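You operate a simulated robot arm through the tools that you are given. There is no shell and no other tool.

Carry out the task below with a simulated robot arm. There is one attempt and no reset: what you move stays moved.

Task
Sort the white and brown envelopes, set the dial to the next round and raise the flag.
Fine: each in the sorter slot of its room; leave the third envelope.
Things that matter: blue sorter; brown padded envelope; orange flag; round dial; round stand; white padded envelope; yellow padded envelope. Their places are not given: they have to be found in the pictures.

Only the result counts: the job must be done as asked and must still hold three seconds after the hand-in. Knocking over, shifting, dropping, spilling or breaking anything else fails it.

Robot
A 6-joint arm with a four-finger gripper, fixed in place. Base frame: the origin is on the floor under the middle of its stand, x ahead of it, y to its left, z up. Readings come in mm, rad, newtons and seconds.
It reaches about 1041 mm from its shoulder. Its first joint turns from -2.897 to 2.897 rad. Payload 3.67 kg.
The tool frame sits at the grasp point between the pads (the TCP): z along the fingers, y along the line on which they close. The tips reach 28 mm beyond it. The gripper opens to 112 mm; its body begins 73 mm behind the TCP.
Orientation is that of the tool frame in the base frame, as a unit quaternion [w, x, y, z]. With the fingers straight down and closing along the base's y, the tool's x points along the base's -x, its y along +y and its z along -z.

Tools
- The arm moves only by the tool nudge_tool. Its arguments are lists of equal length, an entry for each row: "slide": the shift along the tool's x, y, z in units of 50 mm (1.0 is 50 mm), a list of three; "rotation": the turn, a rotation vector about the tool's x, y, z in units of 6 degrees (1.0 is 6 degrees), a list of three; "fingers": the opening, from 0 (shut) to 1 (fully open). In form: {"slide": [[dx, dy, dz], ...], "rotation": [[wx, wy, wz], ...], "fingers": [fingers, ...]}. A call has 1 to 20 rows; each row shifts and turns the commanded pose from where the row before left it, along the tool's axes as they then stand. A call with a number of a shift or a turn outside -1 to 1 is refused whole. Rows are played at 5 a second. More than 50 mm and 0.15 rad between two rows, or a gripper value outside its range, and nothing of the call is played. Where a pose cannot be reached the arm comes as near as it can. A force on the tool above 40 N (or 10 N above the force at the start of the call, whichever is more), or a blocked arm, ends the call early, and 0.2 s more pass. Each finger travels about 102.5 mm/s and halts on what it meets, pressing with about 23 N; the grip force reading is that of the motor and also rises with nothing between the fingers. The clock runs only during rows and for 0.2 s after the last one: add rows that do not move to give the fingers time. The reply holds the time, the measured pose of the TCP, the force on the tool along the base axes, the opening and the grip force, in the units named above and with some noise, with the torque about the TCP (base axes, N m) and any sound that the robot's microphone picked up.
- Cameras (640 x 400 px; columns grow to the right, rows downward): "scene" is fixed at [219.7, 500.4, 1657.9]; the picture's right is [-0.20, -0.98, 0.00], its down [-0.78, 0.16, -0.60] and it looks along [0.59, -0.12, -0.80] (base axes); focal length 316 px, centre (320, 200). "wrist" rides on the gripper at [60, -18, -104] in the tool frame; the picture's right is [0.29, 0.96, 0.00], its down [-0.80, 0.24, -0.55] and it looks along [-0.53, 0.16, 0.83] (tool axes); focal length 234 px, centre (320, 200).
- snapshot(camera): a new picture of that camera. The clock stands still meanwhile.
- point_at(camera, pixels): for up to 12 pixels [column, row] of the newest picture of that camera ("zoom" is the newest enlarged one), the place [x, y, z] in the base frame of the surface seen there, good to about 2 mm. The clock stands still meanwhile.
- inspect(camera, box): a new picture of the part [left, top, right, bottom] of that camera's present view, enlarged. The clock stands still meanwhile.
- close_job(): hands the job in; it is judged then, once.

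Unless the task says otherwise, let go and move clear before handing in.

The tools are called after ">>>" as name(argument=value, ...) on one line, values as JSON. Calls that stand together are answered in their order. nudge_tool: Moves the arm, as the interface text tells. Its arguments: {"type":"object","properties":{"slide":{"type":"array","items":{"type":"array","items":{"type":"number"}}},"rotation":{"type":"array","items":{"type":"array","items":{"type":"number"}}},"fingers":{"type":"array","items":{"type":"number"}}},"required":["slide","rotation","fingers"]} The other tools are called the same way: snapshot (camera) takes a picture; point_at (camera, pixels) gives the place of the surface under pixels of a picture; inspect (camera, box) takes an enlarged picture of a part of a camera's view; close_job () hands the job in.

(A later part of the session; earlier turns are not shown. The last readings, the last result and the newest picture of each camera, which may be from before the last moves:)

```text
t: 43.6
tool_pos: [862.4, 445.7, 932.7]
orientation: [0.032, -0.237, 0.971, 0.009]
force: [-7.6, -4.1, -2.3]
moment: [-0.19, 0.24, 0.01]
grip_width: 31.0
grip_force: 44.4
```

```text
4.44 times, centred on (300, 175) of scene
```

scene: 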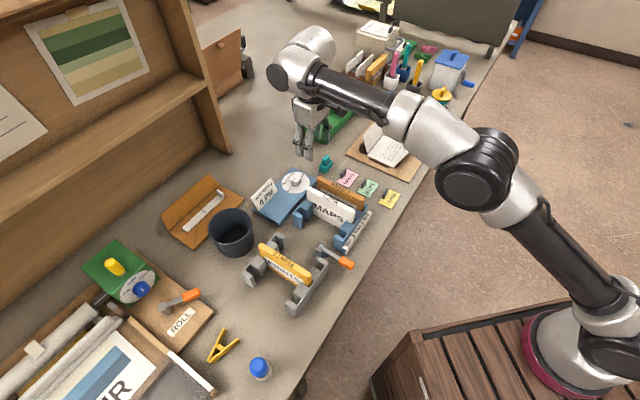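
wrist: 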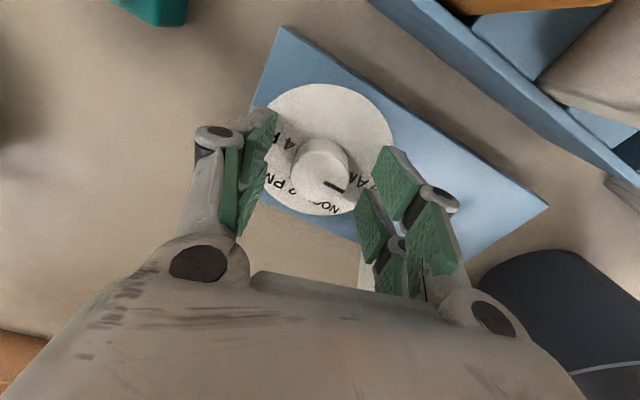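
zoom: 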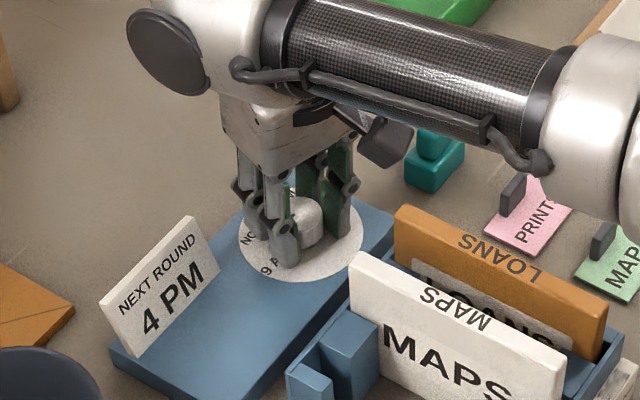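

The knob turns with the gripper (pointer fixed in the zoom at 345,230) and needs little torque. I'll ease the TCP 1 mm inward to relieve the 8 N side force and turn 60° further.

>>> nudge_tool(slide=[[0.02, 0, 0], [0, 0, 0], [0, 0, 0], [0, 0, 0], [0, 0, 0], [0, 0, 0], [0, 0, 0], [0, 0, 0], [0, 0, 0], [0, 0, 0], [0, 0, 0], [0, 0, 0]], rotation=[[0, 0, 0.5], [0, 0, 1], [0, 0, 1], [0, 0, 1], [0, 0, 1], [0, 0, 1], [0, 0, 1], [0, 0, 1], [0, 0, 1], [0, 0, 1], [0, 0, 0.5], [0, 0, 0]], fingers=[0.2, 0.2, 0.2, 0.2, 0.2, 0.2, 0.2, 0.2, 0.2, 0.2, 0.2, 0.2])

>>> inspect(camera="wrist", box=[220, 70, 420, 270])

>>> inspect(camera="scene", box=[250, 130, 350, 220])

```text
t: 46.2
tool_pos: [863.3, 445.1, 932.9]
orientation: [0.025, 0.278, 0.96, 0.026]
force: [24.2, -17.4, 3.1]
moment: [-1.16, -0.17, 0.0]
grip_width: 31.3
grip_force: 45.2
```

```text
2.00 times, centred on (320, 170) of wrist
```

zoom: 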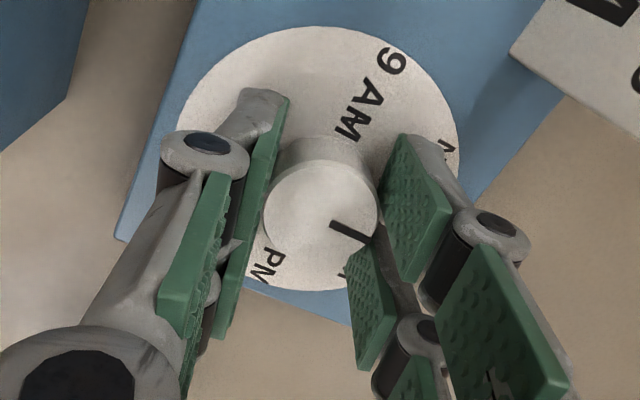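

```text
4.44 times, centred on (300, 175) of scene
```

zoom: 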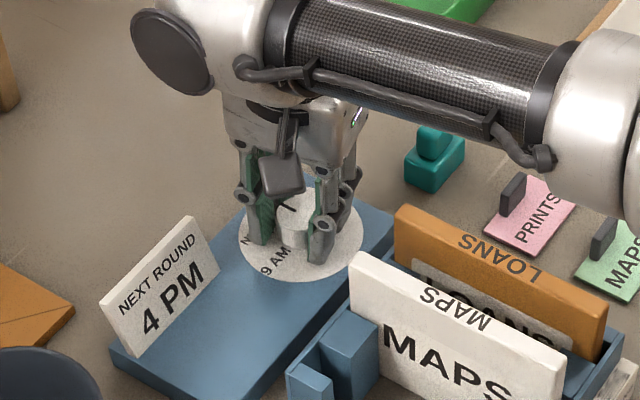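

The knob has turned about 90°, but a 30 N side force has built up along tool x from a small centring offset. I'll open the fingers to release it and look at the result.

>>> nudge_tool(slide=[[0, 0, 0], [0, 0, 0], [0, 0, 0], [0, 0, 0]], rotation=[[0, 0, 0], [0, 0, 0], [0, 0, 0], [0, 0, 0]], fingers=[0.3, 0.4, 0.54, 0.54])

>>> inspect(camera="wrist", box=[220, 70, 420, 270])

>>> inspect(camera="scene", box=[250, 130, 350, 220])

```text
t: 47.2
tool_pos: [861.7, 445.2, 932.4]
orientation: [0.024, 0.278, 0.96, 0.025]
force: [0.3, -0.1, 0.6]
moment: [0.01, 0.01, -0.01]
grip_width: 60.3
grip_force: 0.0
```

```text
2.00 times, centred on (320, 170) of wrist
```

zoom: 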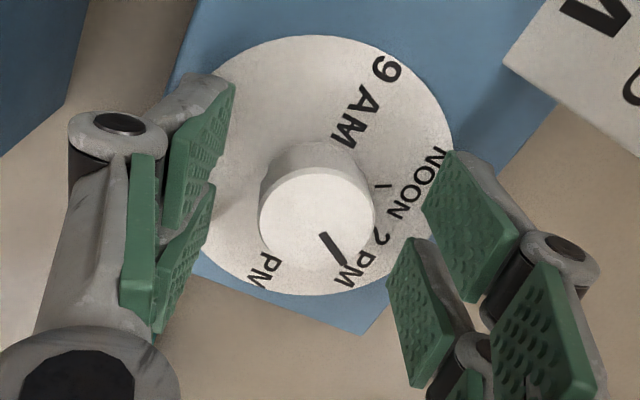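

```text
4.44 times, centred on (300, 175) of scene
```

zoom: 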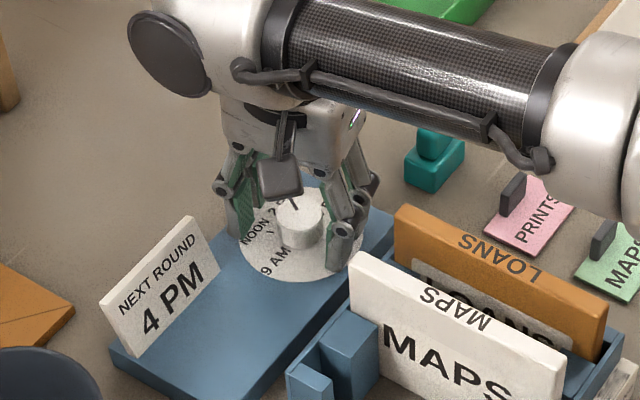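

On release the knob snapped by its detent to 2 PM (zoom pointer at 335,250 toward "2 PM"). One more 60° step is needed; I'll re-measure the knob relative to the pads for better centring.

>>> inspect(camera="wrist", box=[220, 70, 420, 270])

>>> point_at(camera="zoom", pixels=[[228, 92], [207, 195], [455, 160], [412, 245], [265, 212], [370, 215], [318, 173], [316, 264], [283, 182], [355, 185], [280, 250], [352, 250]])

>>> point_at(camera="zoom", pixels=[[323, 236], [345, 268], [334, 250], [376, 185], [388, 188], [265, 270], [360, 268], [410, 195], [365, 110], [425, 205], [180, 150], [210, 210]])

```text
2.00 times, centred on (320, 170) of wrist
```

zoom: 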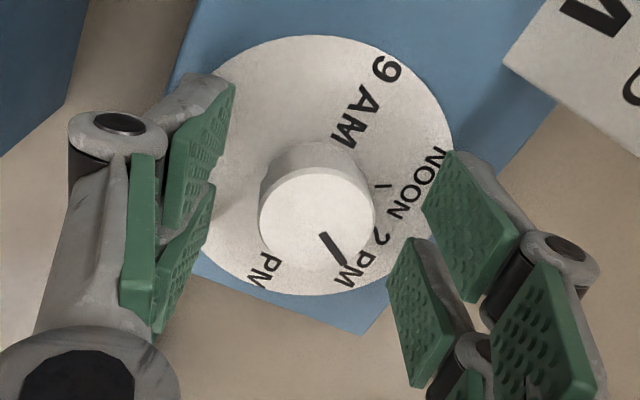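

```text
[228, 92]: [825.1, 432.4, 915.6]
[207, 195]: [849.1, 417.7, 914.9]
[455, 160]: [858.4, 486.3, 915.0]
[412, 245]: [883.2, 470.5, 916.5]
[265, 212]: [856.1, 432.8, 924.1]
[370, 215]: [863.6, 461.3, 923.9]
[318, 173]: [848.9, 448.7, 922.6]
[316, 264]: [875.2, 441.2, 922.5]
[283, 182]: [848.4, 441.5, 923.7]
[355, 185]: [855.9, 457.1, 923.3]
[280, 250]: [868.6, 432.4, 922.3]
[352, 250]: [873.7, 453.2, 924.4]
```

```text
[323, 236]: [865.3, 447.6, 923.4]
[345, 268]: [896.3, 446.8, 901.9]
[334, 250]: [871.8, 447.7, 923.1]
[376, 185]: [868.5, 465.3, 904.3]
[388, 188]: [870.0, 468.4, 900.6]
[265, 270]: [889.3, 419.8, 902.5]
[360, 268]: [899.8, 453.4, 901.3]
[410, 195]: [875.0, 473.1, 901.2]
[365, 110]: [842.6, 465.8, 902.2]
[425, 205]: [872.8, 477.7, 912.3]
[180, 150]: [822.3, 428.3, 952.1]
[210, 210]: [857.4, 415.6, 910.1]
```

The knob's centre is (862,445.7); because of the lean, the pads' centre at knob height sits about 1 mm further out, which explains the force. I'll shift 0.6 mm inward, turn back 62° with open fingers, and regrasp.

>>> nudge_tool(slide=[[0.006, -0.01, 0], [0, 0, 0], [0, 0, 0], [0, 0, 0], [0, 0, 0], [0, 0, 0], [0, 0, 0], [0, 0, 0], [0, 0, 0], [0, 0, 0], [0, 0, 0], [0, 0, 0], [0, 0, 0]], rotation=[[0, 0, -0.5], [0, 0, -0.9], [0, 0, -1], [0, 0, -1], [0, 0, -1], [0, 0, -1], [0, 0, -1], [0, 0, -1], [0, 0, -1], [0, 0, -1], [0, 0, -0.9], [0, 0, 0], [0, 0, 0]], fingers=[0.54, 0.54, 0.54, 0.54, 0.54, 0.54, 0.54, 0.54, 0.54, 0.54, 0.54, 0.54, 0.54])

>>> inspect(camera="wrist", box=[220, 70, 420, 270])

```text
t: 50.0
tool_pos: [861.7, 444.7, 933.8]
orientation: [0.033, -0.254, 0.967, 0.009]
force: [1.0, 0.2, -0.6]
moment: [-0.02, 0.01, -0.01]
grip_width: 60.1
grip_force: 0.0
```

```text
2.00 times, centred on (320, 170) of wrist
```

zoom: 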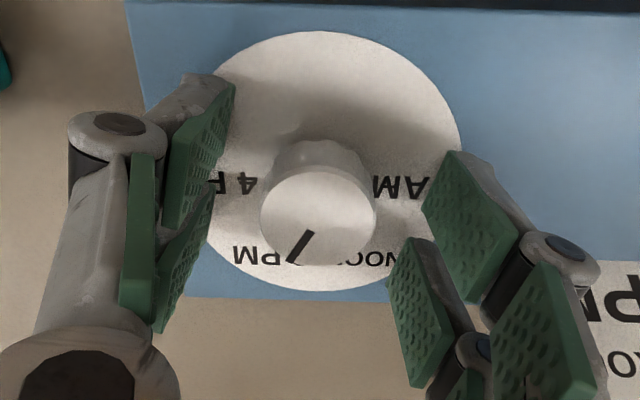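

The pointer (zoom 300,245) clearly points at 2 PM. I'll close on the knob and turn 60° clockwise, in two halves.

>>> nudge_tool(slide=[[0, 0, 0], [0, 0, 0], [0, 0, 0], [0, 0, 0], [0, 0, 0], [0, 0, 0]], rotation=[[0, 0, 0], [0, 0, 0], [0, 0, 0], [0, 0, 0], [0, 0, 0], [0, 0, 0]], fingers=[0.45, 0.38, 0.32, 0.26, 0.2, 0.2])

>>> nudge_tool(slide=[[0, 0, 0], [0, 0, 0], [0, 0, 0], [0, 0, 0], [0, 0, 0], [0, 0, 0], [0, 0, 0]], rotation=[[0, 0, 0.6], [0, 0, 0.9], [0, 0, 0.9], [0, 0, 0.9], [0, 0, 0.9], [0, 0, 0.8], [0, 0, 0]], fingers=[0.2, 0.2, 0.2, 0.2, 0.2, 0.2, 0.2])

>>> inspect(camera="wrist", box=[220, 70, 420, 270])

```text
t: 51.4
tool_pos: [861.9, 444.4, 933.6]
orientation: [0.034, -0.254, 0.967, 0.009]
force: [1.1, -6.9, 0.2]
moment: [-1.01, -0.42, -0.02]
grip_width: 31.4
grip_force: 44.9
```

```text
t: 53.0
tool_pos: [861.7, 445.0, 932.3]
orientation: [0.03, 0.007, 0.999, 0.018]
force: [3.0, -22.0, 0.7]
moment: [-1.49, -0.12, -0.05]
grip_width: 30.0
grip_force: 45.5
```

```text
2.00 times, centred on (320, 170) of wrist
```

zoom: 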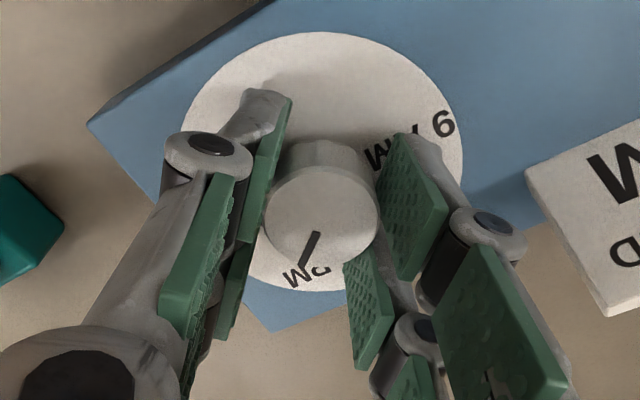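

Half of the turn is done, with a 22 N side force along −y. I'll shift the tool 0.8 mm along −y to relieve it, then finish the remaining 30°.

>>> nudge_tool(slide=[[0, -0.016, 0], [0, 0, 0]], rotation=[[0, 0, 0], [0, 0, 0]], fingers=[0.2, 0.2])

```text
t: 53.6
tool_pos: [862.1, 444.7, 932.5]
orientation: [0.03, 0.005, 0.999, 0.019]
force: [6.3, -20.7, 1.1]
moment: [-1.18, 0.0, -0.02]
grip_width: 30.1
grip_force: 44.8
```

The force barely changed, so it comes from the finger drive rather than position; it's moderate and the base isn't moving. I'll finish the remaining 30°.

>>> nudge_tool(slide=[[0, 0, 0], [0, 0, 0], [0, 0, 0], [0, 0, 0], [0, 0, 0], [0, 0, 0], [0, 0, 0]], rotation=[[0, 0, 0.7], [0, 0, 0.9], [0, 0, 0.9], [0, 0, 0.9], [0, 0, 0.9], [0, 0, 0.9], [0, 0, 0]], fingers=[0.2, 0.2, 0.2, 0.2, 0.2, 0.2, 0.2])

>>> inspect(camera="wrist", box=[220, 70, 420, 270])

>>> inspect(camera="scene", box=[250, 130, 350, 220])

```text
t: 55.2
tool_pos: [861.2, 444.8, 932.8]
orientation: [0.024, 0.274, 0.961, 0.026]
force: [2.2, -17.1, 2.0]
moment: [-1.26, 0.33, -0.02]
grip_width: 29.7
grip_force: 45.1
```

```text
2.00 times, centred on (320, 170) of wrist
```

zoom: 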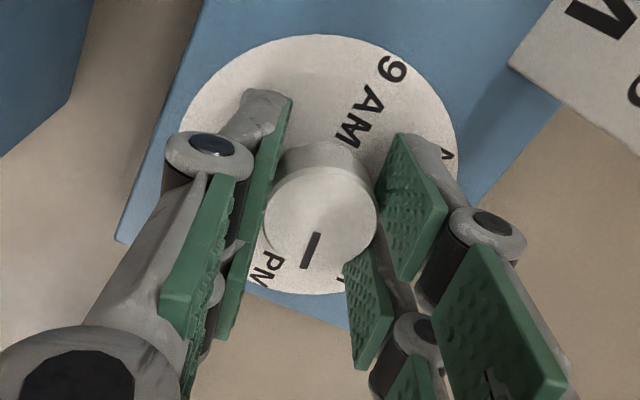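

```text
4.44 times, centred on (300, 175) of scene
```

zoom: 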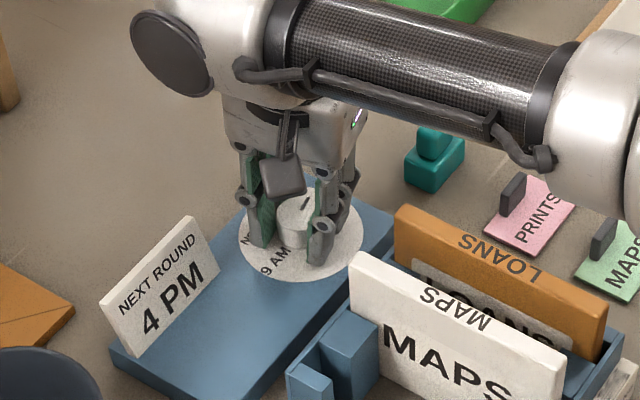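

The pointer slipped about 11° relative to the pads in the first half, so I'll turn another 12° and then release so the detent settles at 4 PM.

>>> nudge_tool(slide=[[0, 0, 0], [0, 0, 0], [0, 0, 0], [0, 0, 0], [0, 0, 0], [0, 0, 0], [0, 0, 0], [0, 0, 0]], rotation=[[0, 0, 0.7], [0, 0, 0.7], [0, 0, 0.6], [0, 0, 0], [0, 0, 0], [0, 0, 0], [0, 0, 0], [0, 0, 0]], fingers=[0.2, 0.2, 0.2, 0.2, 0.3, 0.4, 0.54, 0.54])

>>> inspect(camera="wrist", box=[220, 70, 420, 270])

>>> inspect(camera="scene", box=[250, 130, 350, 220])

```text
t: 57.0
tool_pos: [862.2, 445.1, 932.9]
orientation: [0.021, 0.373, 0.927, 0.028]
force: [-1.2, 0.1, -0.3]
moment: [-0.02, 0.0, 0.0]
grip_width: 60.7
grip_force: 0.1
```

```text
2.00 times, centred on (320, 170) of wrist
```

zoom: 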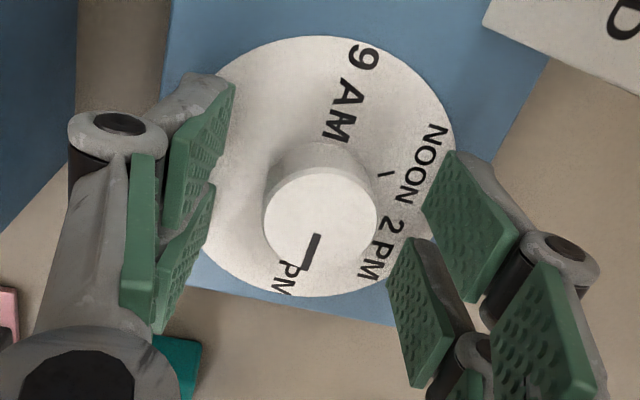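

```text
4.44 times, centred on (300, 175) of scene
```

zoom: 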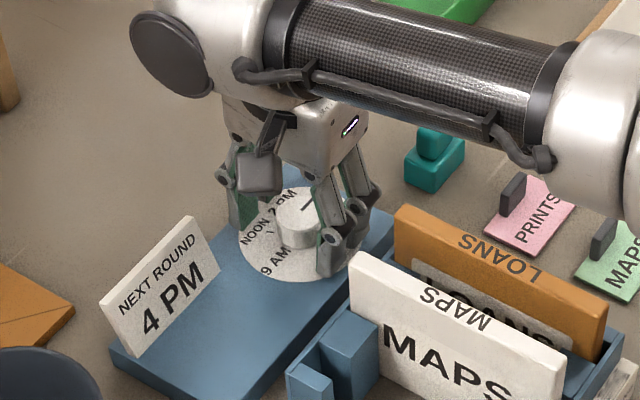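

The pointer now points toward 4 PM (zoom 285,280). I'll rise off the knob, turn back and remove the lean, then verify from above.

>>> nudge_tool(slide=[[0, 0, -0.4], [0, 0, -0.6], [0, 0, -0.6], [0, 0, 0], [0, 0, 0], [0, 0, 0], [0, 0, 0], [0, 0, 0], [0, 0, 0], [0, 0, 0], [0, 0, 0], [0, 0, 0], [0, 0, 0], [0, 0, 0], [0, 0, 0], [0, 0, 0], [0, 0, 0]], rotation=[[0, 0, 0], [0, 0, 0], [0, 0, 0], [0, 0, -1], [0, 0, -1], [0, 0, -1], [0, 0, -1], [0, 0, -1], [0, 0, -1], [0, 0, -1], [0, 0, -1], [0, 0, -1], [0, 0, -1], [0, 0, -1], [0, 0, -0.9], [0, 0.667, 0], [0, 0, 0]], fingers=[0.54, 0.54, 0.54, 0.54, 0.54, 0.54, 0.54, 0.54, 0.54, 0.54, 0.54, 0.54, 0.54, 0.54, 0.54, 0.54, 0.54])

>>> snapshot(camera="wrist")

>>> snapshot(camera="scene")

```text
t: 60.6
tool_pos: [845.6, 430.6, 1007.6]
orientation: [-0.001, -0.239, 0.971, 0.002]
force: [-0.2, 1.0, 0.3]
moment: [0.0, -0.01, -0.02]
grip_width: 60.3
grip_force: 0.0
out of reach, approached as far as the arm can: row 16
```

```text
taken
```

wrist: 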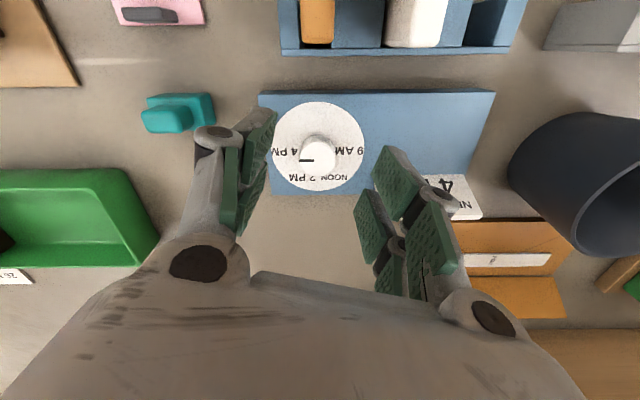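

```text
taken
```

scene: 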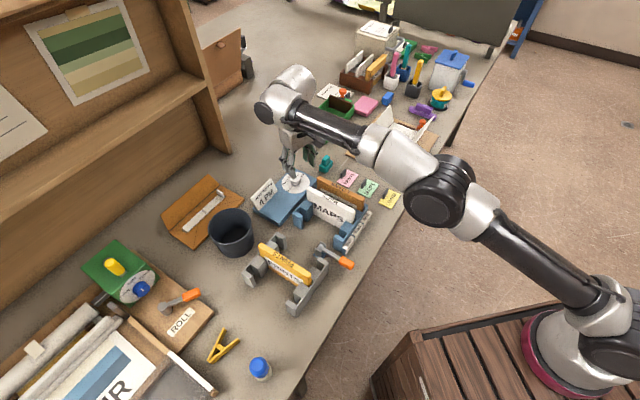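

>>> inspect(camera="wrist", box=[260, 90, 380, 200])

>>> point_at(camera="zoom", pixels=[[300, 232], [245, 240], [272, 236], [322, 222], [225, 215], [185, 225]])

```text
3.64 times, centred on (320, 145) of wrist
```

zoom: 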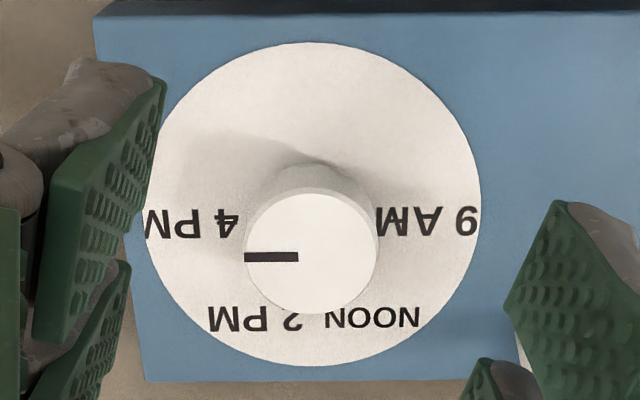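

```text
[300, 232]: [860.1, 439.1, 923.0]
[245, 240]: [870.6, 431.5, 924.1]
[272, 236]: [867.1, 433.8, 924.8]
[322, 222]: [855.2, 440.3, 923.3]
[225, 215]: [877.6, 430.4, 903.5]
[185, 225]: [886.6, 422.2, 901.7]
```

The pointer now lies exactly along the 4 PM label, opposite 9 AM, so the dial is set. I'll back off upward, turn to yaw 45° and move over to look at the flag.

>>> nudge_tool(slide=[[0.5, 0, -0.8], [0.5, 0, -0.8], [0, 0, 0], [0, 0, 0], [0, 0, 0], [0.69, 0.493, 0], [0.69, 0.493, 0], [0.69, 0.493, 0], [0.69, 0.493, 0], [0.69, 0.493, 0], [0.69, 0.493, 0], [0, 0, 0]], rotation=[[0, 0, 0], [0, 0, 0], [0, 0, -1], [0, 0, -1], [0, 0, -0.9], [0, 0, 0], [0, 0, 0], [0, 0, 0], [0, 0, 0], [0, 0, 0], [0, 0, 0], [0, 0, 0]], fingers=[0.54, 0.54, 0.54, 0.54, 0.54, 0.54, 0.54, 0.54, 0.54, 0.54, 0.54, 0.54])

>>> snapshot(camera="wrist")

>>> inspect(camera="scene", box=[310, 230, 380, 280])

```text
t: 63.2
tool_pos: [551.0, 366.7, 1088.5]
orientation: [0.0, -0.382, 0.924, 0.002]
force: [-0.3, 0.1, 0.2]
moment: [-0.01, 0.01, -0.01]
grip_width: 60.3
grip_force: 0.1
```

```text
taken
```

wrist: 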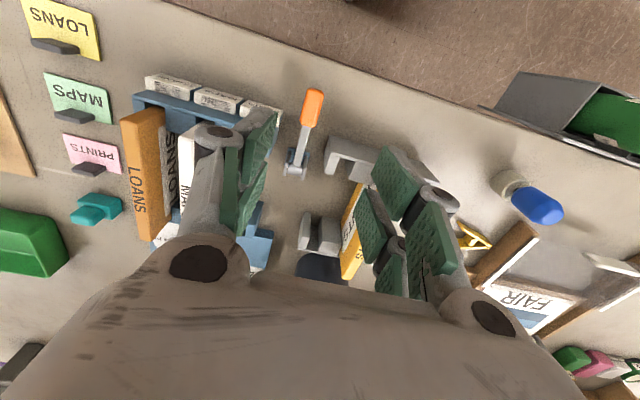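

```text
8.00 times, centred on (345, 255) of scene
```

zoom: 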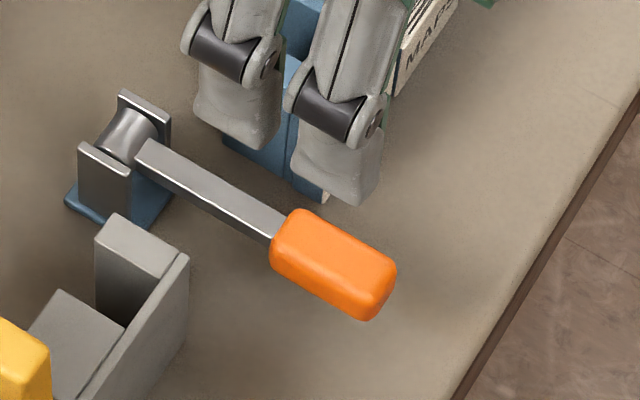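

The flag lever is at wrist (305,130): a grey bar from a hinge block to an orange grip near the table edge. I'll measure it in both views.

>>> point_at(camera="zoom", pixels=[[300, 212], [275, 255], [393, 265], [365, 315], [335, 255], [335, 285], [140, 150], [275, 215], [205, 185], [145, 120], [110, 130], [90, 145]])

>>> inspect(camera="wrist", box=[260, 75, 360, 195])

>>> point_at(camera="wrist", pixels=[[314, 92], [322, 94], [303, 125], [312, 126], [312, 108], [305, 135], [300, 150], [298, 160], [290, 165], [305, 165], [297, 174], [306, 92]])

```text
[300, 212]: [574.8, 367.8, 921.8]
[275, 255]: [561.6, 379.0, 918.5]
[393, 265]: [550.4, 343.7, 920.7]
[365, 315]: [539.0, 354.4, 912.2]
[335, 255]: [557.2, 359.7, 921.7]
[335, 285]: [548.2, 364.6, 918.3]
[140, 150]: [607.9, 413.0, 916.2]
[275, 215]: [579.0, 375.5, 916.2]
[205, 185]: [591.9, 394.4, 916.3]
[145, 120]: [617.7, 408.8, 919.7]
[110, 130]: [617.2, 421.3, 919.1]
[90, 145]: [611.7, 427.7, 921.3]
```

```text
3.33 times, centred on (310, 135) of wrist
```

zoom: 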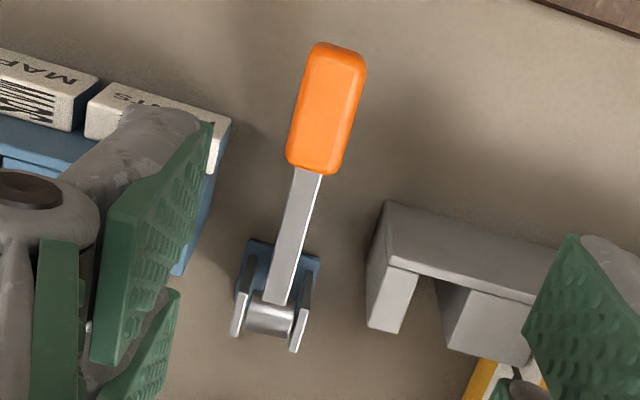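

```text
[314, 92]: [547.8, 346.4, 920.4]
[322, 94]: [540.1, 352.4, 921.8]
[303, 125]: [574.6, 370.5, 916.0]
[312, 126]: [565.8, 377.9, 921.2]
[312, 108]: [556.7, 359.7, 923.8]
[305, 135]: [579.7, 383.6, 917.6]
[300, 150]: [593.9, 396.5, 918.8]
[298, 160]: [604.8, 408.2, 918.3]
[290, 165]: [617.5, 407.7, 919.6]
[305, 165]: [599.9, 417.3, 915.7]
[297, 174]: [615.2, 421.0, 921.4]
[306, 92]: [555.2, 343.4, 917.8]
```

The orange grip spans s≈631–667, t≈−147 to −129, top z 922; the hinge axis is around s≈730, z≈912. I'll sample the hinge barrel, cheeks and the nearest label block more exactly.

>>> inspect(camera="wrist", box=[280, 145, 320, 185])

>>> inspect(camera="wrist", box=[260, 75, 360, 195])

>>> point_at(camera="zoom", pixels=[[268, 320], [250, 318], [288, 325], [270, 308], [265, 332], [238, 325], [296, 345], [245, 285], [308, 295], [225, 130], [205, 165], [275, 300]])

>>> point_at(camera="zoom", pixels=[[312, 45], [340, 45], [365, 60], [300, 90], [288, 155], [340, 170], [330, 110], [355, 120], [310, 110], [385, 210], [370, 270], [300, 200]])

```text
10.00 times, centred on (300, 165) of wrist
```

zoom: 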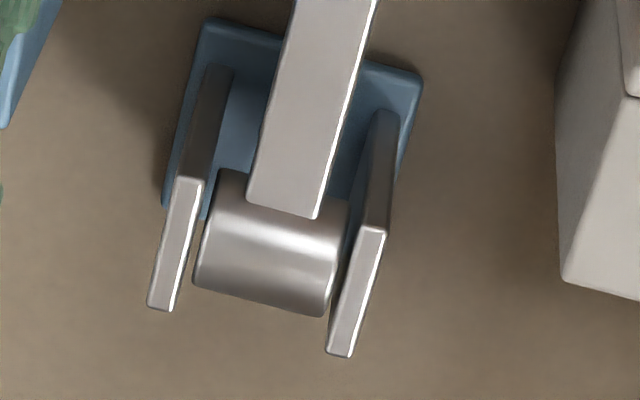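

```text
3.33 times, centred on (310, 135) of wrist
```

zoom: 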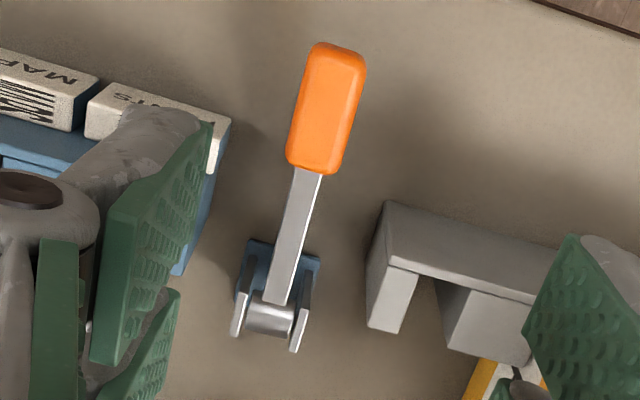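

```text
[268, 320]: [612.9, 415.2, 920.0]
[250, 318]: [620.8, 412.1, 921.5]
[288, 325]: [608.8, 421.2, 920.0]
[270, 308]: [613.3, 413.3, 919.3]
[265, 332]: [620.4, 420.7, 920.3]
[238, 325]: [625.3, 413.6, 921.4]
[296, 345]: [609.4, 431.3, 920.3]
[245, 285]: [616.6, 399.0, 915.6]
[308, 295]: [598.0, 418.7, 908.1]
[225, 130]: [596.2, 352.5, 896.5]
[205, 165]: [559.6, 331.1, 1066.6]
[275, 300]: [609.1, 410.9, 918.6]
```

```text
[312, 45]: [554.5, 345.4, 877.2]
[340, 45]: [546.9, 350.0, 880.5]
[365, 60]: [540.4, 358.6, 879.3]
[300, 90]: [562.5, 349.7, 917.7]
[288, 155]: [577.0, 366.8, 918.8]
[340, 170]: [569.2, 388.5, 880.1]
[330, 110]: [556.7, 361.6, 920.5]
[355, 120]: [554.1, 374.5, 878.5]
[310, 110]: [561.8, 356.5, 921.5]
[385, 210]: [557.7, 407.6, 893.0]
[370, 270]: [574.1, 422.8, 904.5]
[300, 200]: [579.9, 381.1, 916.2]
```

The hinge axis is about s≈732, z≈912, along the t direction, and the orange grip's centre is (557,362,912). I'll centre above it with a 38 mm opening and descend to z≈960 to check.

>>> nudge_tool(slide=[[-0.022, -0.16, 0.3], [0, 0, 0.6], [0, 0, 0.7], [0, 0, 0.6], [0, 0, 0.37], [0, 0, 0]], rotation=[[0, 0, 0], [0, 0, 0], [0, 0, 0], [0, 0, 0], [0, 0, 0], [0, 0, 0]], fingers=[0.4, 0.34, 0.34, 0.34, 0.34, 0.34])

>>> snapshot(camera="wrist")

>>> inspect(camera="scene", box=[300, 200, 400, 290])

```text
t: 64.6
tool_pos: [555.6, 363.1, 958.5]
orientation: [0.0, -0.383, 0.924, 0.002]
force: [-0.6, 1.3, -0.1]
moment: [-0.01, 0.01, -0.01]
grip_width: 38.2
grip_force: 0.1
```

```text
taken
```

wrist: 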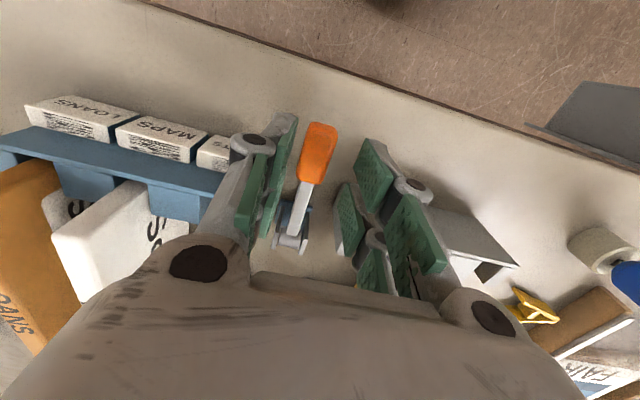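

```text
4.44 times, centred on (350, 245) of scene
```

zoom: 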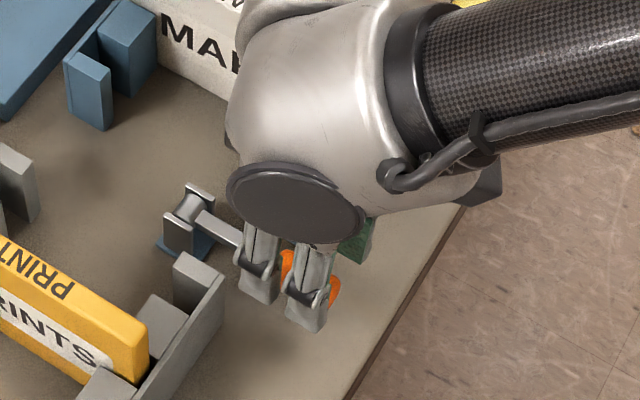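

The fingers straddle the orange grip at (315,150). I'll check pad and grip positions to centre exactly.

>>> inspect(camera="wrist", box=[240, 90, 420, 260])

>>> point_at(camera="wrist", pixels=[[296, 118], [285, 160], [362, 150], [345, 195], [307, 130], [335, 132], [300, 175], [318, 180], [320, 150], [303, 152], [330, 155], [290, 245]])

```text
2.35 times, centred on (330, 175) of wrist
```

zoom: 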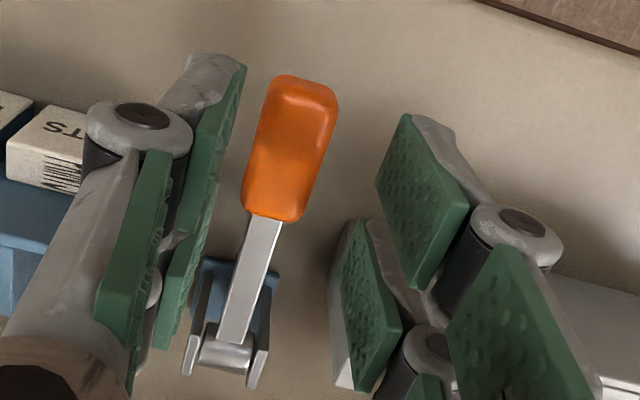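

```text
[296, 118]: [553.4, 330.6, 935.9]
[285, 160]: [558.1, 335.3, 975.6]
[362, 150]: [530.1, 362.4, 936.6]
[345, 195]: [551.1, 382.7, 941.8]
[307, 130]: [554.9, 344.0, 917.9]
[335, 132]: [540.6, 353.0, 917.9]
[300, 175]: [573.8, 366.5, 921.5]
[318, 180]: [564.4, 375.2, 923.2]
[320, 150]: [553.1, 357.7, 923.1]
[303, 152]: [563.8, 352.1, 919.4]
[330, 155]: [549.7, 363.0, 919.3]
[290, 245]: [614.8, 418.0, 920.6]
```

The orange grip's centre is about 2 mm toward −t from the pads' centre; I'll shift −1.8 mm, lower to z≈914, and close on it gently.

>>> nudge_tool(slide=[[0, -0.036, 0.3], [0, 0, 0.35], [0, 0, 0.24], [0, 0, 0], [0, 0, 0], [0, 0, 0], [0, 0, 0]], rotation=[[0, 0, 0], [0, 0, 0], [0, 0, 0], [0, 0, 0], [0, 0, 0], [0, 0, 0], [0, 0, 0]], fingers=[0.34, 0.34, 0.34, 0.34, 0.28, 0.22, 0.2])

>>> inspect(camera="wrist", box=[240, 90, 420, 260])

>>> inspect(camera="scene", box=[300, 200, 400, 290])

```text
t: 66.2
tool_pos: [557.9, 359.0, 915.6]
orientation: [0.001, -0.382, 0.924, 0.002]
force: [0.7, 0.4, -0.1]
moment: [-0.01, 0.01, -0.02]
grip_width: 22.2
grip_force: 0.0
```

```text
2.35 times, centred on (330, 175) of wrist
```

zoom: 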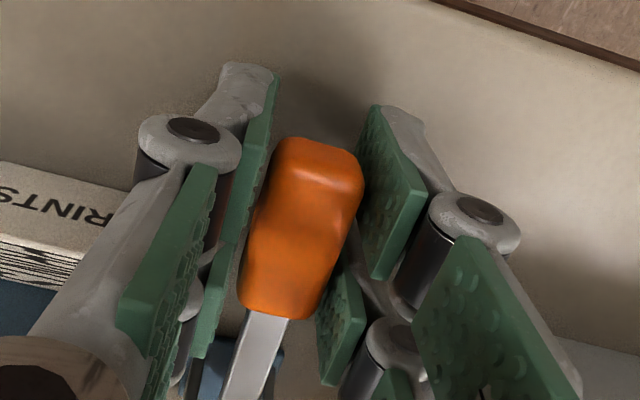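

```text
4.44 times, centred on (350, 245) of scene
```

zoom: 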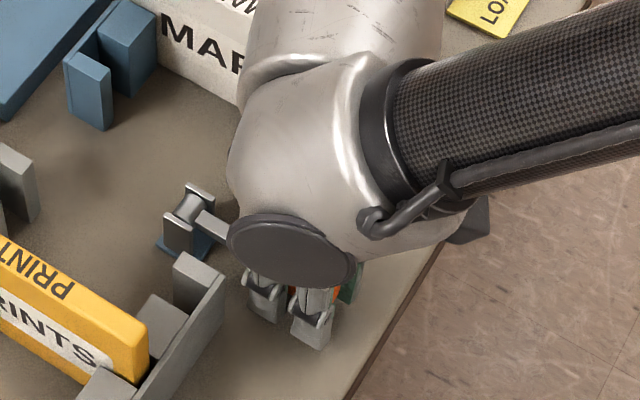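

No contact yet at 22 mm. I'll close a little further and stop just as contact appears.

>>> nudge_tool(slide=[[0, 0, 0], [0, 0, 0], [0, 0, 0], [0, 0, 0]], rotation=[[0, 0, 0], [0, 0, 0], [0, 0, 0], [0, 0, 0]], fingers=[0.18, 0.17, 0.16, 0.16])

```text
t: 67.2
tool_pos: [557.8, 360.2, 916.9]
orientation: [0.0, -0.383, 0.924, 0.002]
force: [-2.2, 2.6, -0.1]
moment: [-0.01, 0.05, -0.24]
grip_width: 19.1
grip_force: 27.6
```

Contact made at 19.1 mm with a light grip. I'll start lifting along the arc about the hinge (two 6° steps, tool turning half as much) and watch the force.

>>> nudge_tool(slide=[[-0.0175, 0, -0.1735], [-0.0265, 0, -0.1724], [0, 0, 0]], rotation=[[0, 0.5, 0], [0, 0.5, 0], [0, 0, 0]], fingers=[0.16, 0.16, 0.16])

>>> inspect(camera="wrist", box=[240, 90, 420, 260])

>>> inspect(camera="scene", box=[300, 200, 400, 290])

```text
t: 68.0
tool_pos: [558.5, 360.3, 931.2]
orientation: [-0.051, -0.382, 0.923, -0.02]
force: [-21.5, -7.3, -15.6]
moment: [-1.02, 1.15, 0.03]
grip_width: 18.8
grip_force: 44.7
```

```text
2.35 times, centred on (330, 175) of wrist
```

zoom: 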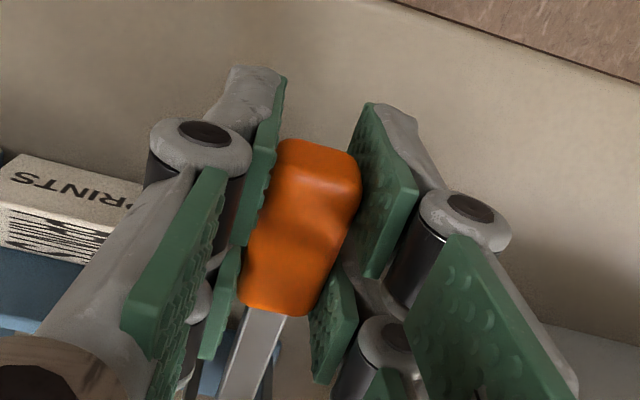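

```text
4.44 times, centred on (350, 245) of scene
```

zoom: 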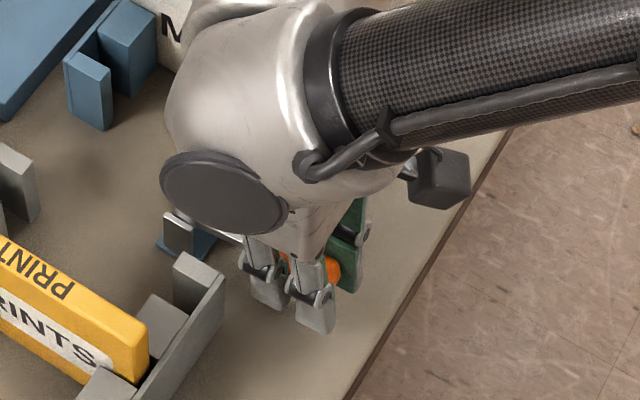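

The flag is rising, but the grip is stiff: about 1.5 N·m builds up because the tool turned only half as much as the flag, plus 20 N toward −s. I'll turn the tool the missing 5° and back off 1.5 mm in s to relieve it.

>>> nudge_tool(slide=[[0.03, 0, 0], [0, 0, 0]], rotation=[[0, 0.8, 0], [0, 0, 0]], fingers=[0.16, 0.16])

>>> inspect(camera="wrist", box=[240, 90, 420, 260])

>>> point_at(camera="zoom", pixels=[[320, 160], [310, 220], [285, 295], [270, 280], [345, 165], [255, 340], [250, 370]])

```text
t: 68.6
tool_pos: [560.2, 360.4, 933.9]
orientation: [-0.086, -0.382, 0.92, -0.034]
force: [-1.2, 4.3, 0.3]
moment: [0.05, -0.01, -0.1]
grip_width: 19.9
grip_force: 2.2
```

```text
2.35 times, centred on (330, 175) of wrist
```

zoom: 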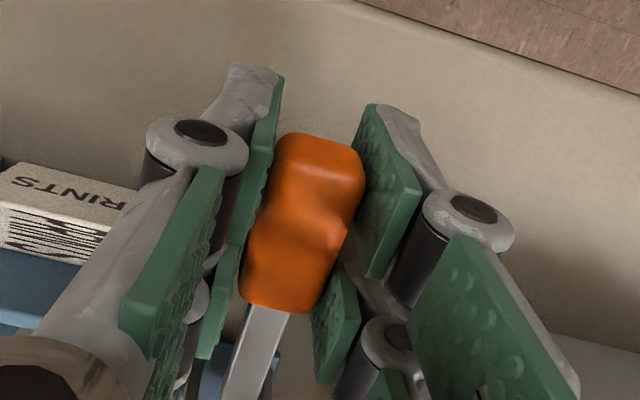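

```text
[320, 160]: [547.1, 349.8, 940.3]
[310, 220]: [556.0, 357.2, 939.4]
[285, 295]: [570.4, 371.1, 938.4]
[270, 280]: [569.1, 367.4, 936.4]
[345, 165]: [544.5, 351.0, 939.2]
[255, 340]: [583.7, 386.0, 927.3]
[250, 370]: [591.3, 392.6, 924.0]
```

Forces dropped to near zero and the flag is raised roughly 12–14°. I'll do a still row to see whether the grip force is steady.

>>> nudge_tool(slide=[[0, 0, 0], [0, 0, 0]], rotation=[[0, 0, 0], [0, 0, 0]], fingers=[0.16, 0.16])

```text
t: 69.2
tool_pos: [558.6, 361.2, 932.2]
orientation: [-0.087, -0.382, 0.92, -0.034]
force: [-0.8, 3.3, -0.6]
moment: [0.05, 0.03, -0.06]
grip_width: 20.0
grip_force: 1.8
```

The grip is now light and the forces are small. I'll continue the arc with the tool turning fully with the flag (6° per row), three rows, then check.

>>> nudge_tool(slide=[[-0.0199, 0, -0.1745], [-0.0199, 0, -0.1745], [-0.0199, 0, -0.1745], [0, 0, 0]], rotation=[[0, 1, 0], [0, 1, 0], [0, 1, 0], [0, 0, 0]], fingers=[0.16, 0.16, 0.16, 0.16])

>>> snapshot(camera="wrist")

>>> inspect(camera="scene", box=[290, 190, 400, 290])

```text
t: 70.2
tool_pos: [567.0, 368.7, 957.7]
orientation: [-0.229, -0.372, 0.895, -0.094]
force: [-2.3, 3.8, 0.1]
moment: [0.06, 0.01, -0.09]
grip_width: 20.1
grip_force: 1.5
```

```text
taken
```

wrist: 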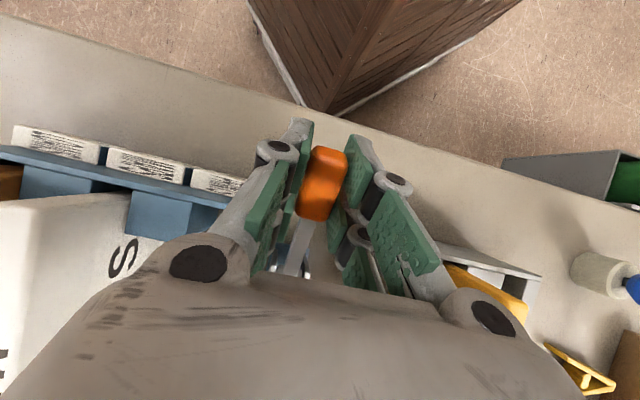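

```text
4.00 times, centred on (345, 240) of scene
```

zoom: 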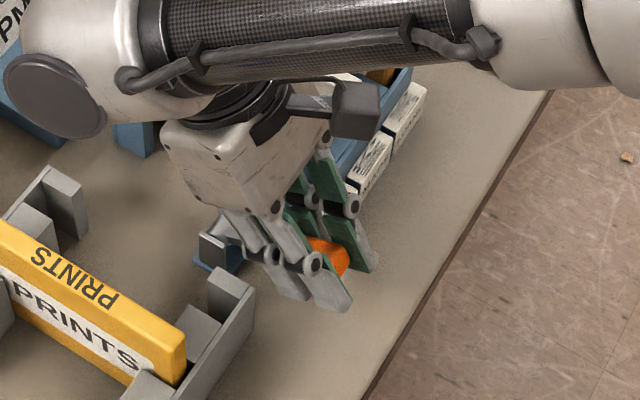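

The flag follows smoothly at about 33° with under 5 N. I'll go on three more rows, now turning the tool at half rate since the grip is light.

>>> nudge_tool(slide=[[-0.022, 0, -0.1743], [-0.0311, 0, -0.1729], [-0.0401, 0, -0.171], [0, 0, 0]], rotation=[[0, 0.5, 0], [0, 0.5, 0], [0, 0.5, 0], [0, 0, 0]], fingers=[0.16, 0.16, 0.16, 0.16])

>>> inspect(camera="wrist", box=[230, 90, 410, 270])

>>> inspect(camera="scene", box=[290, 190, 400, 290])

```text
t: 71.2
tool_pos: [580.2, 380.9, 976.3]
orientation: [-0.298, -0.363, 0.874, -0.122]
force: [-3.0, 3.5, -1.5]
moment: [0.01, -0.01, -0.11]
grip_width: 20.7
grip_force: 2.6
```

```text
2.22 times, centred on (320, 180) of wrist
```

zoom: 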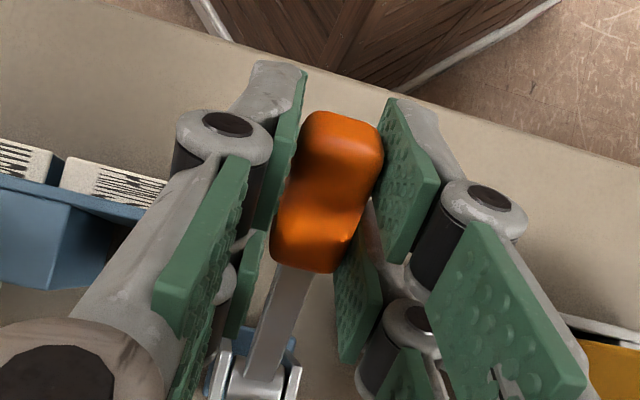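

```text
4.00 times, centred on (345, 240) of scene
```

zoom: 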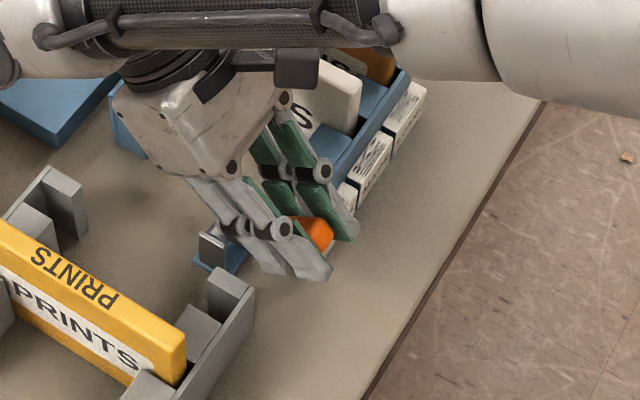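

The flag is at about 51° with only 5 N on the tool. I'll keep the tool's tilt fixed now and continue the arc three more rows.

>>> nudge_tool(slide=[[-0.049, 0, -0.1687], [-0.0664, 0, -0.1626], [-0.083, 0, -0.1548], [0, 0, 0]], rotation=[[0, 0, 0], [0, 0, 0], [0, 0, 0], [0, 0, 0]], fingers=[0.16, 0.16, 0.16, 0.16])

>>> inspect(camera="wrist", box=[230, 90, 410, 270])

>>> inspect(camera="scene", box=[290, 190, 400, 290])

```text
t: 72.2
tool_pos: [596.7, 396.0, 989.6]
orientation: [-0.299, -0.363, 0.874, -0.122]
force: [-5.5, 3.8, -1.0]
moment: [0.05, 0.18, -0.11]
grip_width: 21.9
grip_force: 3.4
```

```text
2.22 times, centred on (320, 180) of wrist
```

zoom: 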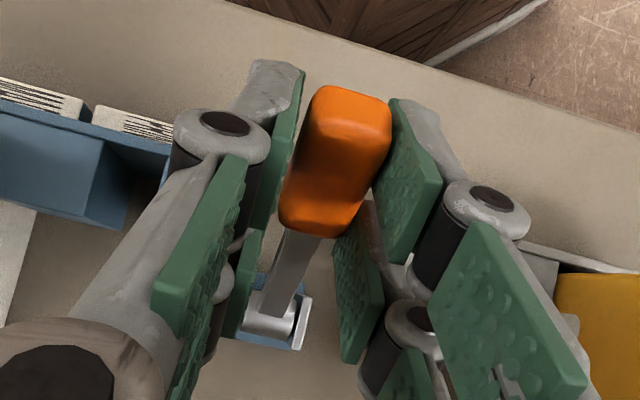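

```text
4.00 times, centred on (345, 240) of scene
```

zoom: 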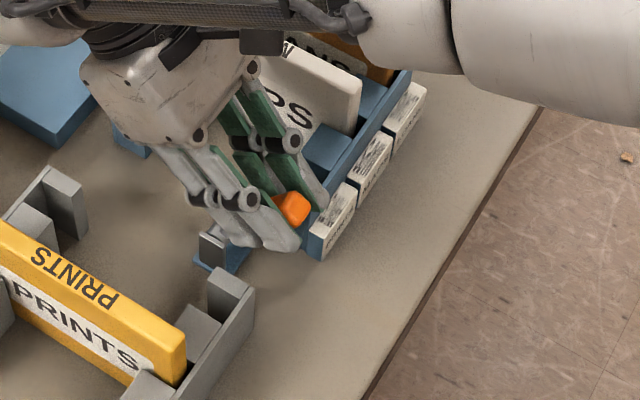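

The flag is at about 69° with about 7 N. I'll run the last four rows to bring it to slightly past vertical.

>>> nudge_tool(slide=[[-0.0987, 0, -0.1453], [-0.1134, 0, -0.1342], [-0.1268, 0, -0.1216], [0, 0, 0]], rotation=[[0, 0, 0], [0, 0, 0], [0, 0, 0], [0, 0, 0]], fingers=[0.16, 0.16, 0.16, 0.16])

>>> inspect(camera="wrist", box=[230, 90, 410, 270])

>>> inspect(camera="scene", box=[290, 190, 400, 290])

```text
t: 73.2
tool_pos: [615.1, 415.0, 995.2]
orientation: [-0.299, -0.362, 0.874, -0.122]
force: [-5.4, 3.5, 1.3]
moment: [-0.08, 0.05, -0.19]
grip_width: 21.5
grip_force: 3.2
```

```text
2.22 times, centred on (320, 180) of wrist
```

zoom: 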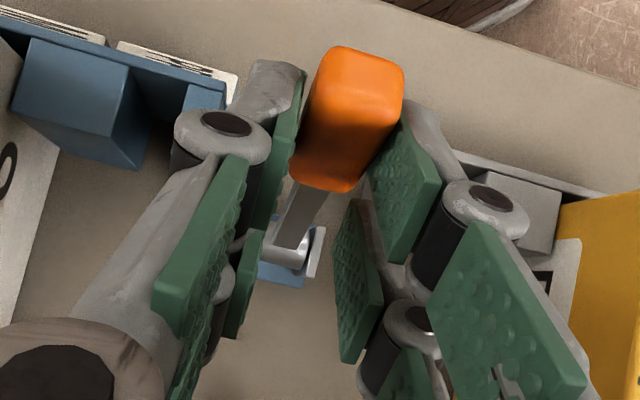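

```text
4.00 times, centred on (345, 240) of scene
```

zoom: 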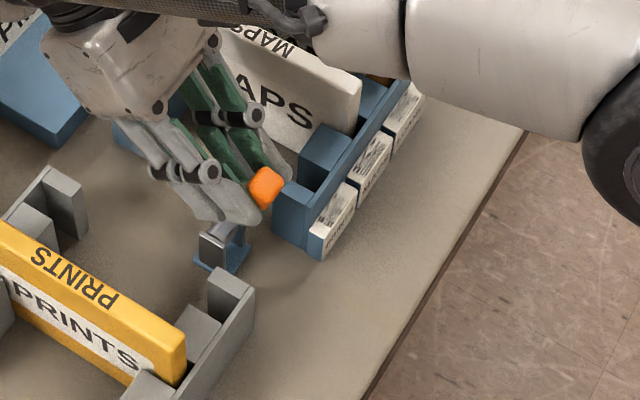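

The orange grip appears to be lagging toward the pads' edge (zoom 350,120). I'll measure where the flag really is.

>>> point_at(camera="zoom", pixels=[[265, 188]])

>>> inspect(camera="wrist", box=[230, 90, 410, 270])

>>> point_at(camera="zoom", pixels=[[340, 52], [395, 68], [310, 130], [375, 150], [350, 110], [330, 175], [300, 170], [345, 188], [315, 200], [300, 235], [290, 210], [360, 80]])

```text
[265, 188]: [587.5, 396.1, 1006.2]
```

```text
2.22 times, centred on (320, 180) of wrist
```

zoom: 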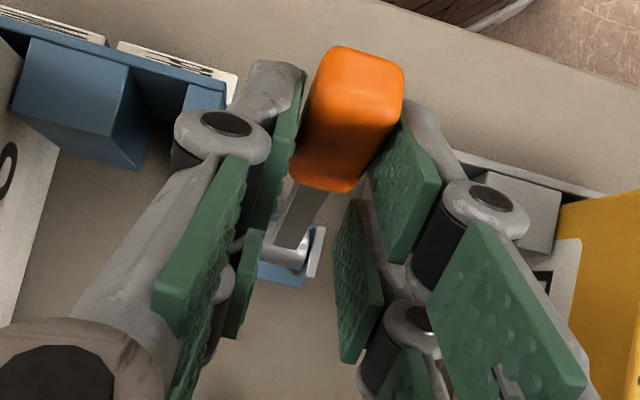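

```text
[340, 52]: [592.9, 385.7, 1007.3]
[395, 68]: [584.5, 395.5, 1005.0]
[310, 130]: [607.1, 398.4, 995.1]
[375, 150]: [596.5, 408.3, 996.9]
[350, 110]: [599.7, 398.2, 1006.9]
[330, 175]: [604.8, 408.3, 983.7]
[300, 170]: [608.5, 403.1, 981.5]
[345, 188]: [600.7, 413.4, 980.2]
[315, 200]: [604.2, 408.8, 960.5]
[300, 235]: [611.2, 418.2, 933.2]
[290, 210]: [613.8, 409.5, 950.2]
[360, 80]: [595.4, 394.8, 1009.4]
```

The flag actually stands at about 68°, having slipped in the light grip while the tool went on. I'll open the fingers and see whether it stays by itself.

>>> nudge_tool(slide=[[0, 0, 0], [0, 0, 0], [0, 0, 0]], rotation=[[0, 0, 0], [0, 0, 0], [0, 0, 0]], fingers=[0.25, 0.32, 0.32])

>>> inspect(camera="wrist", box=[230, 90, 410, 270])

>>> inspect(camera="scene", box=[290, 190, 400, 290])

```text
t: 74.0
tool_pos: [614.2, 415.9, 995.2]
orientation: [-0.299, -0.363, 0.874, -0.121]
force: [0.2, -1.0, 0.0]
moment: [0.02, -0.03, -0.01]
grip_width: 35.9
grip_force: 0.1
```

```text
2.22 times, centred on (320, 180) of wrist
```

zoom: 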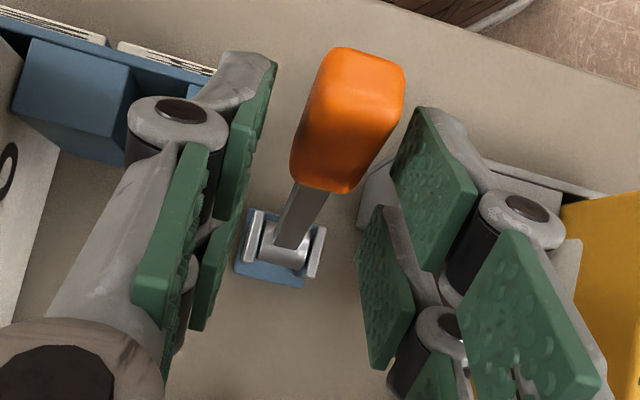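

```text
4.00 times, centred on (345, 240) of scene
```

zoom: 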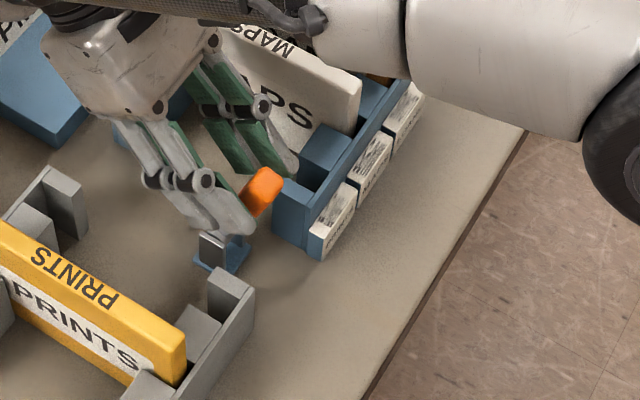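

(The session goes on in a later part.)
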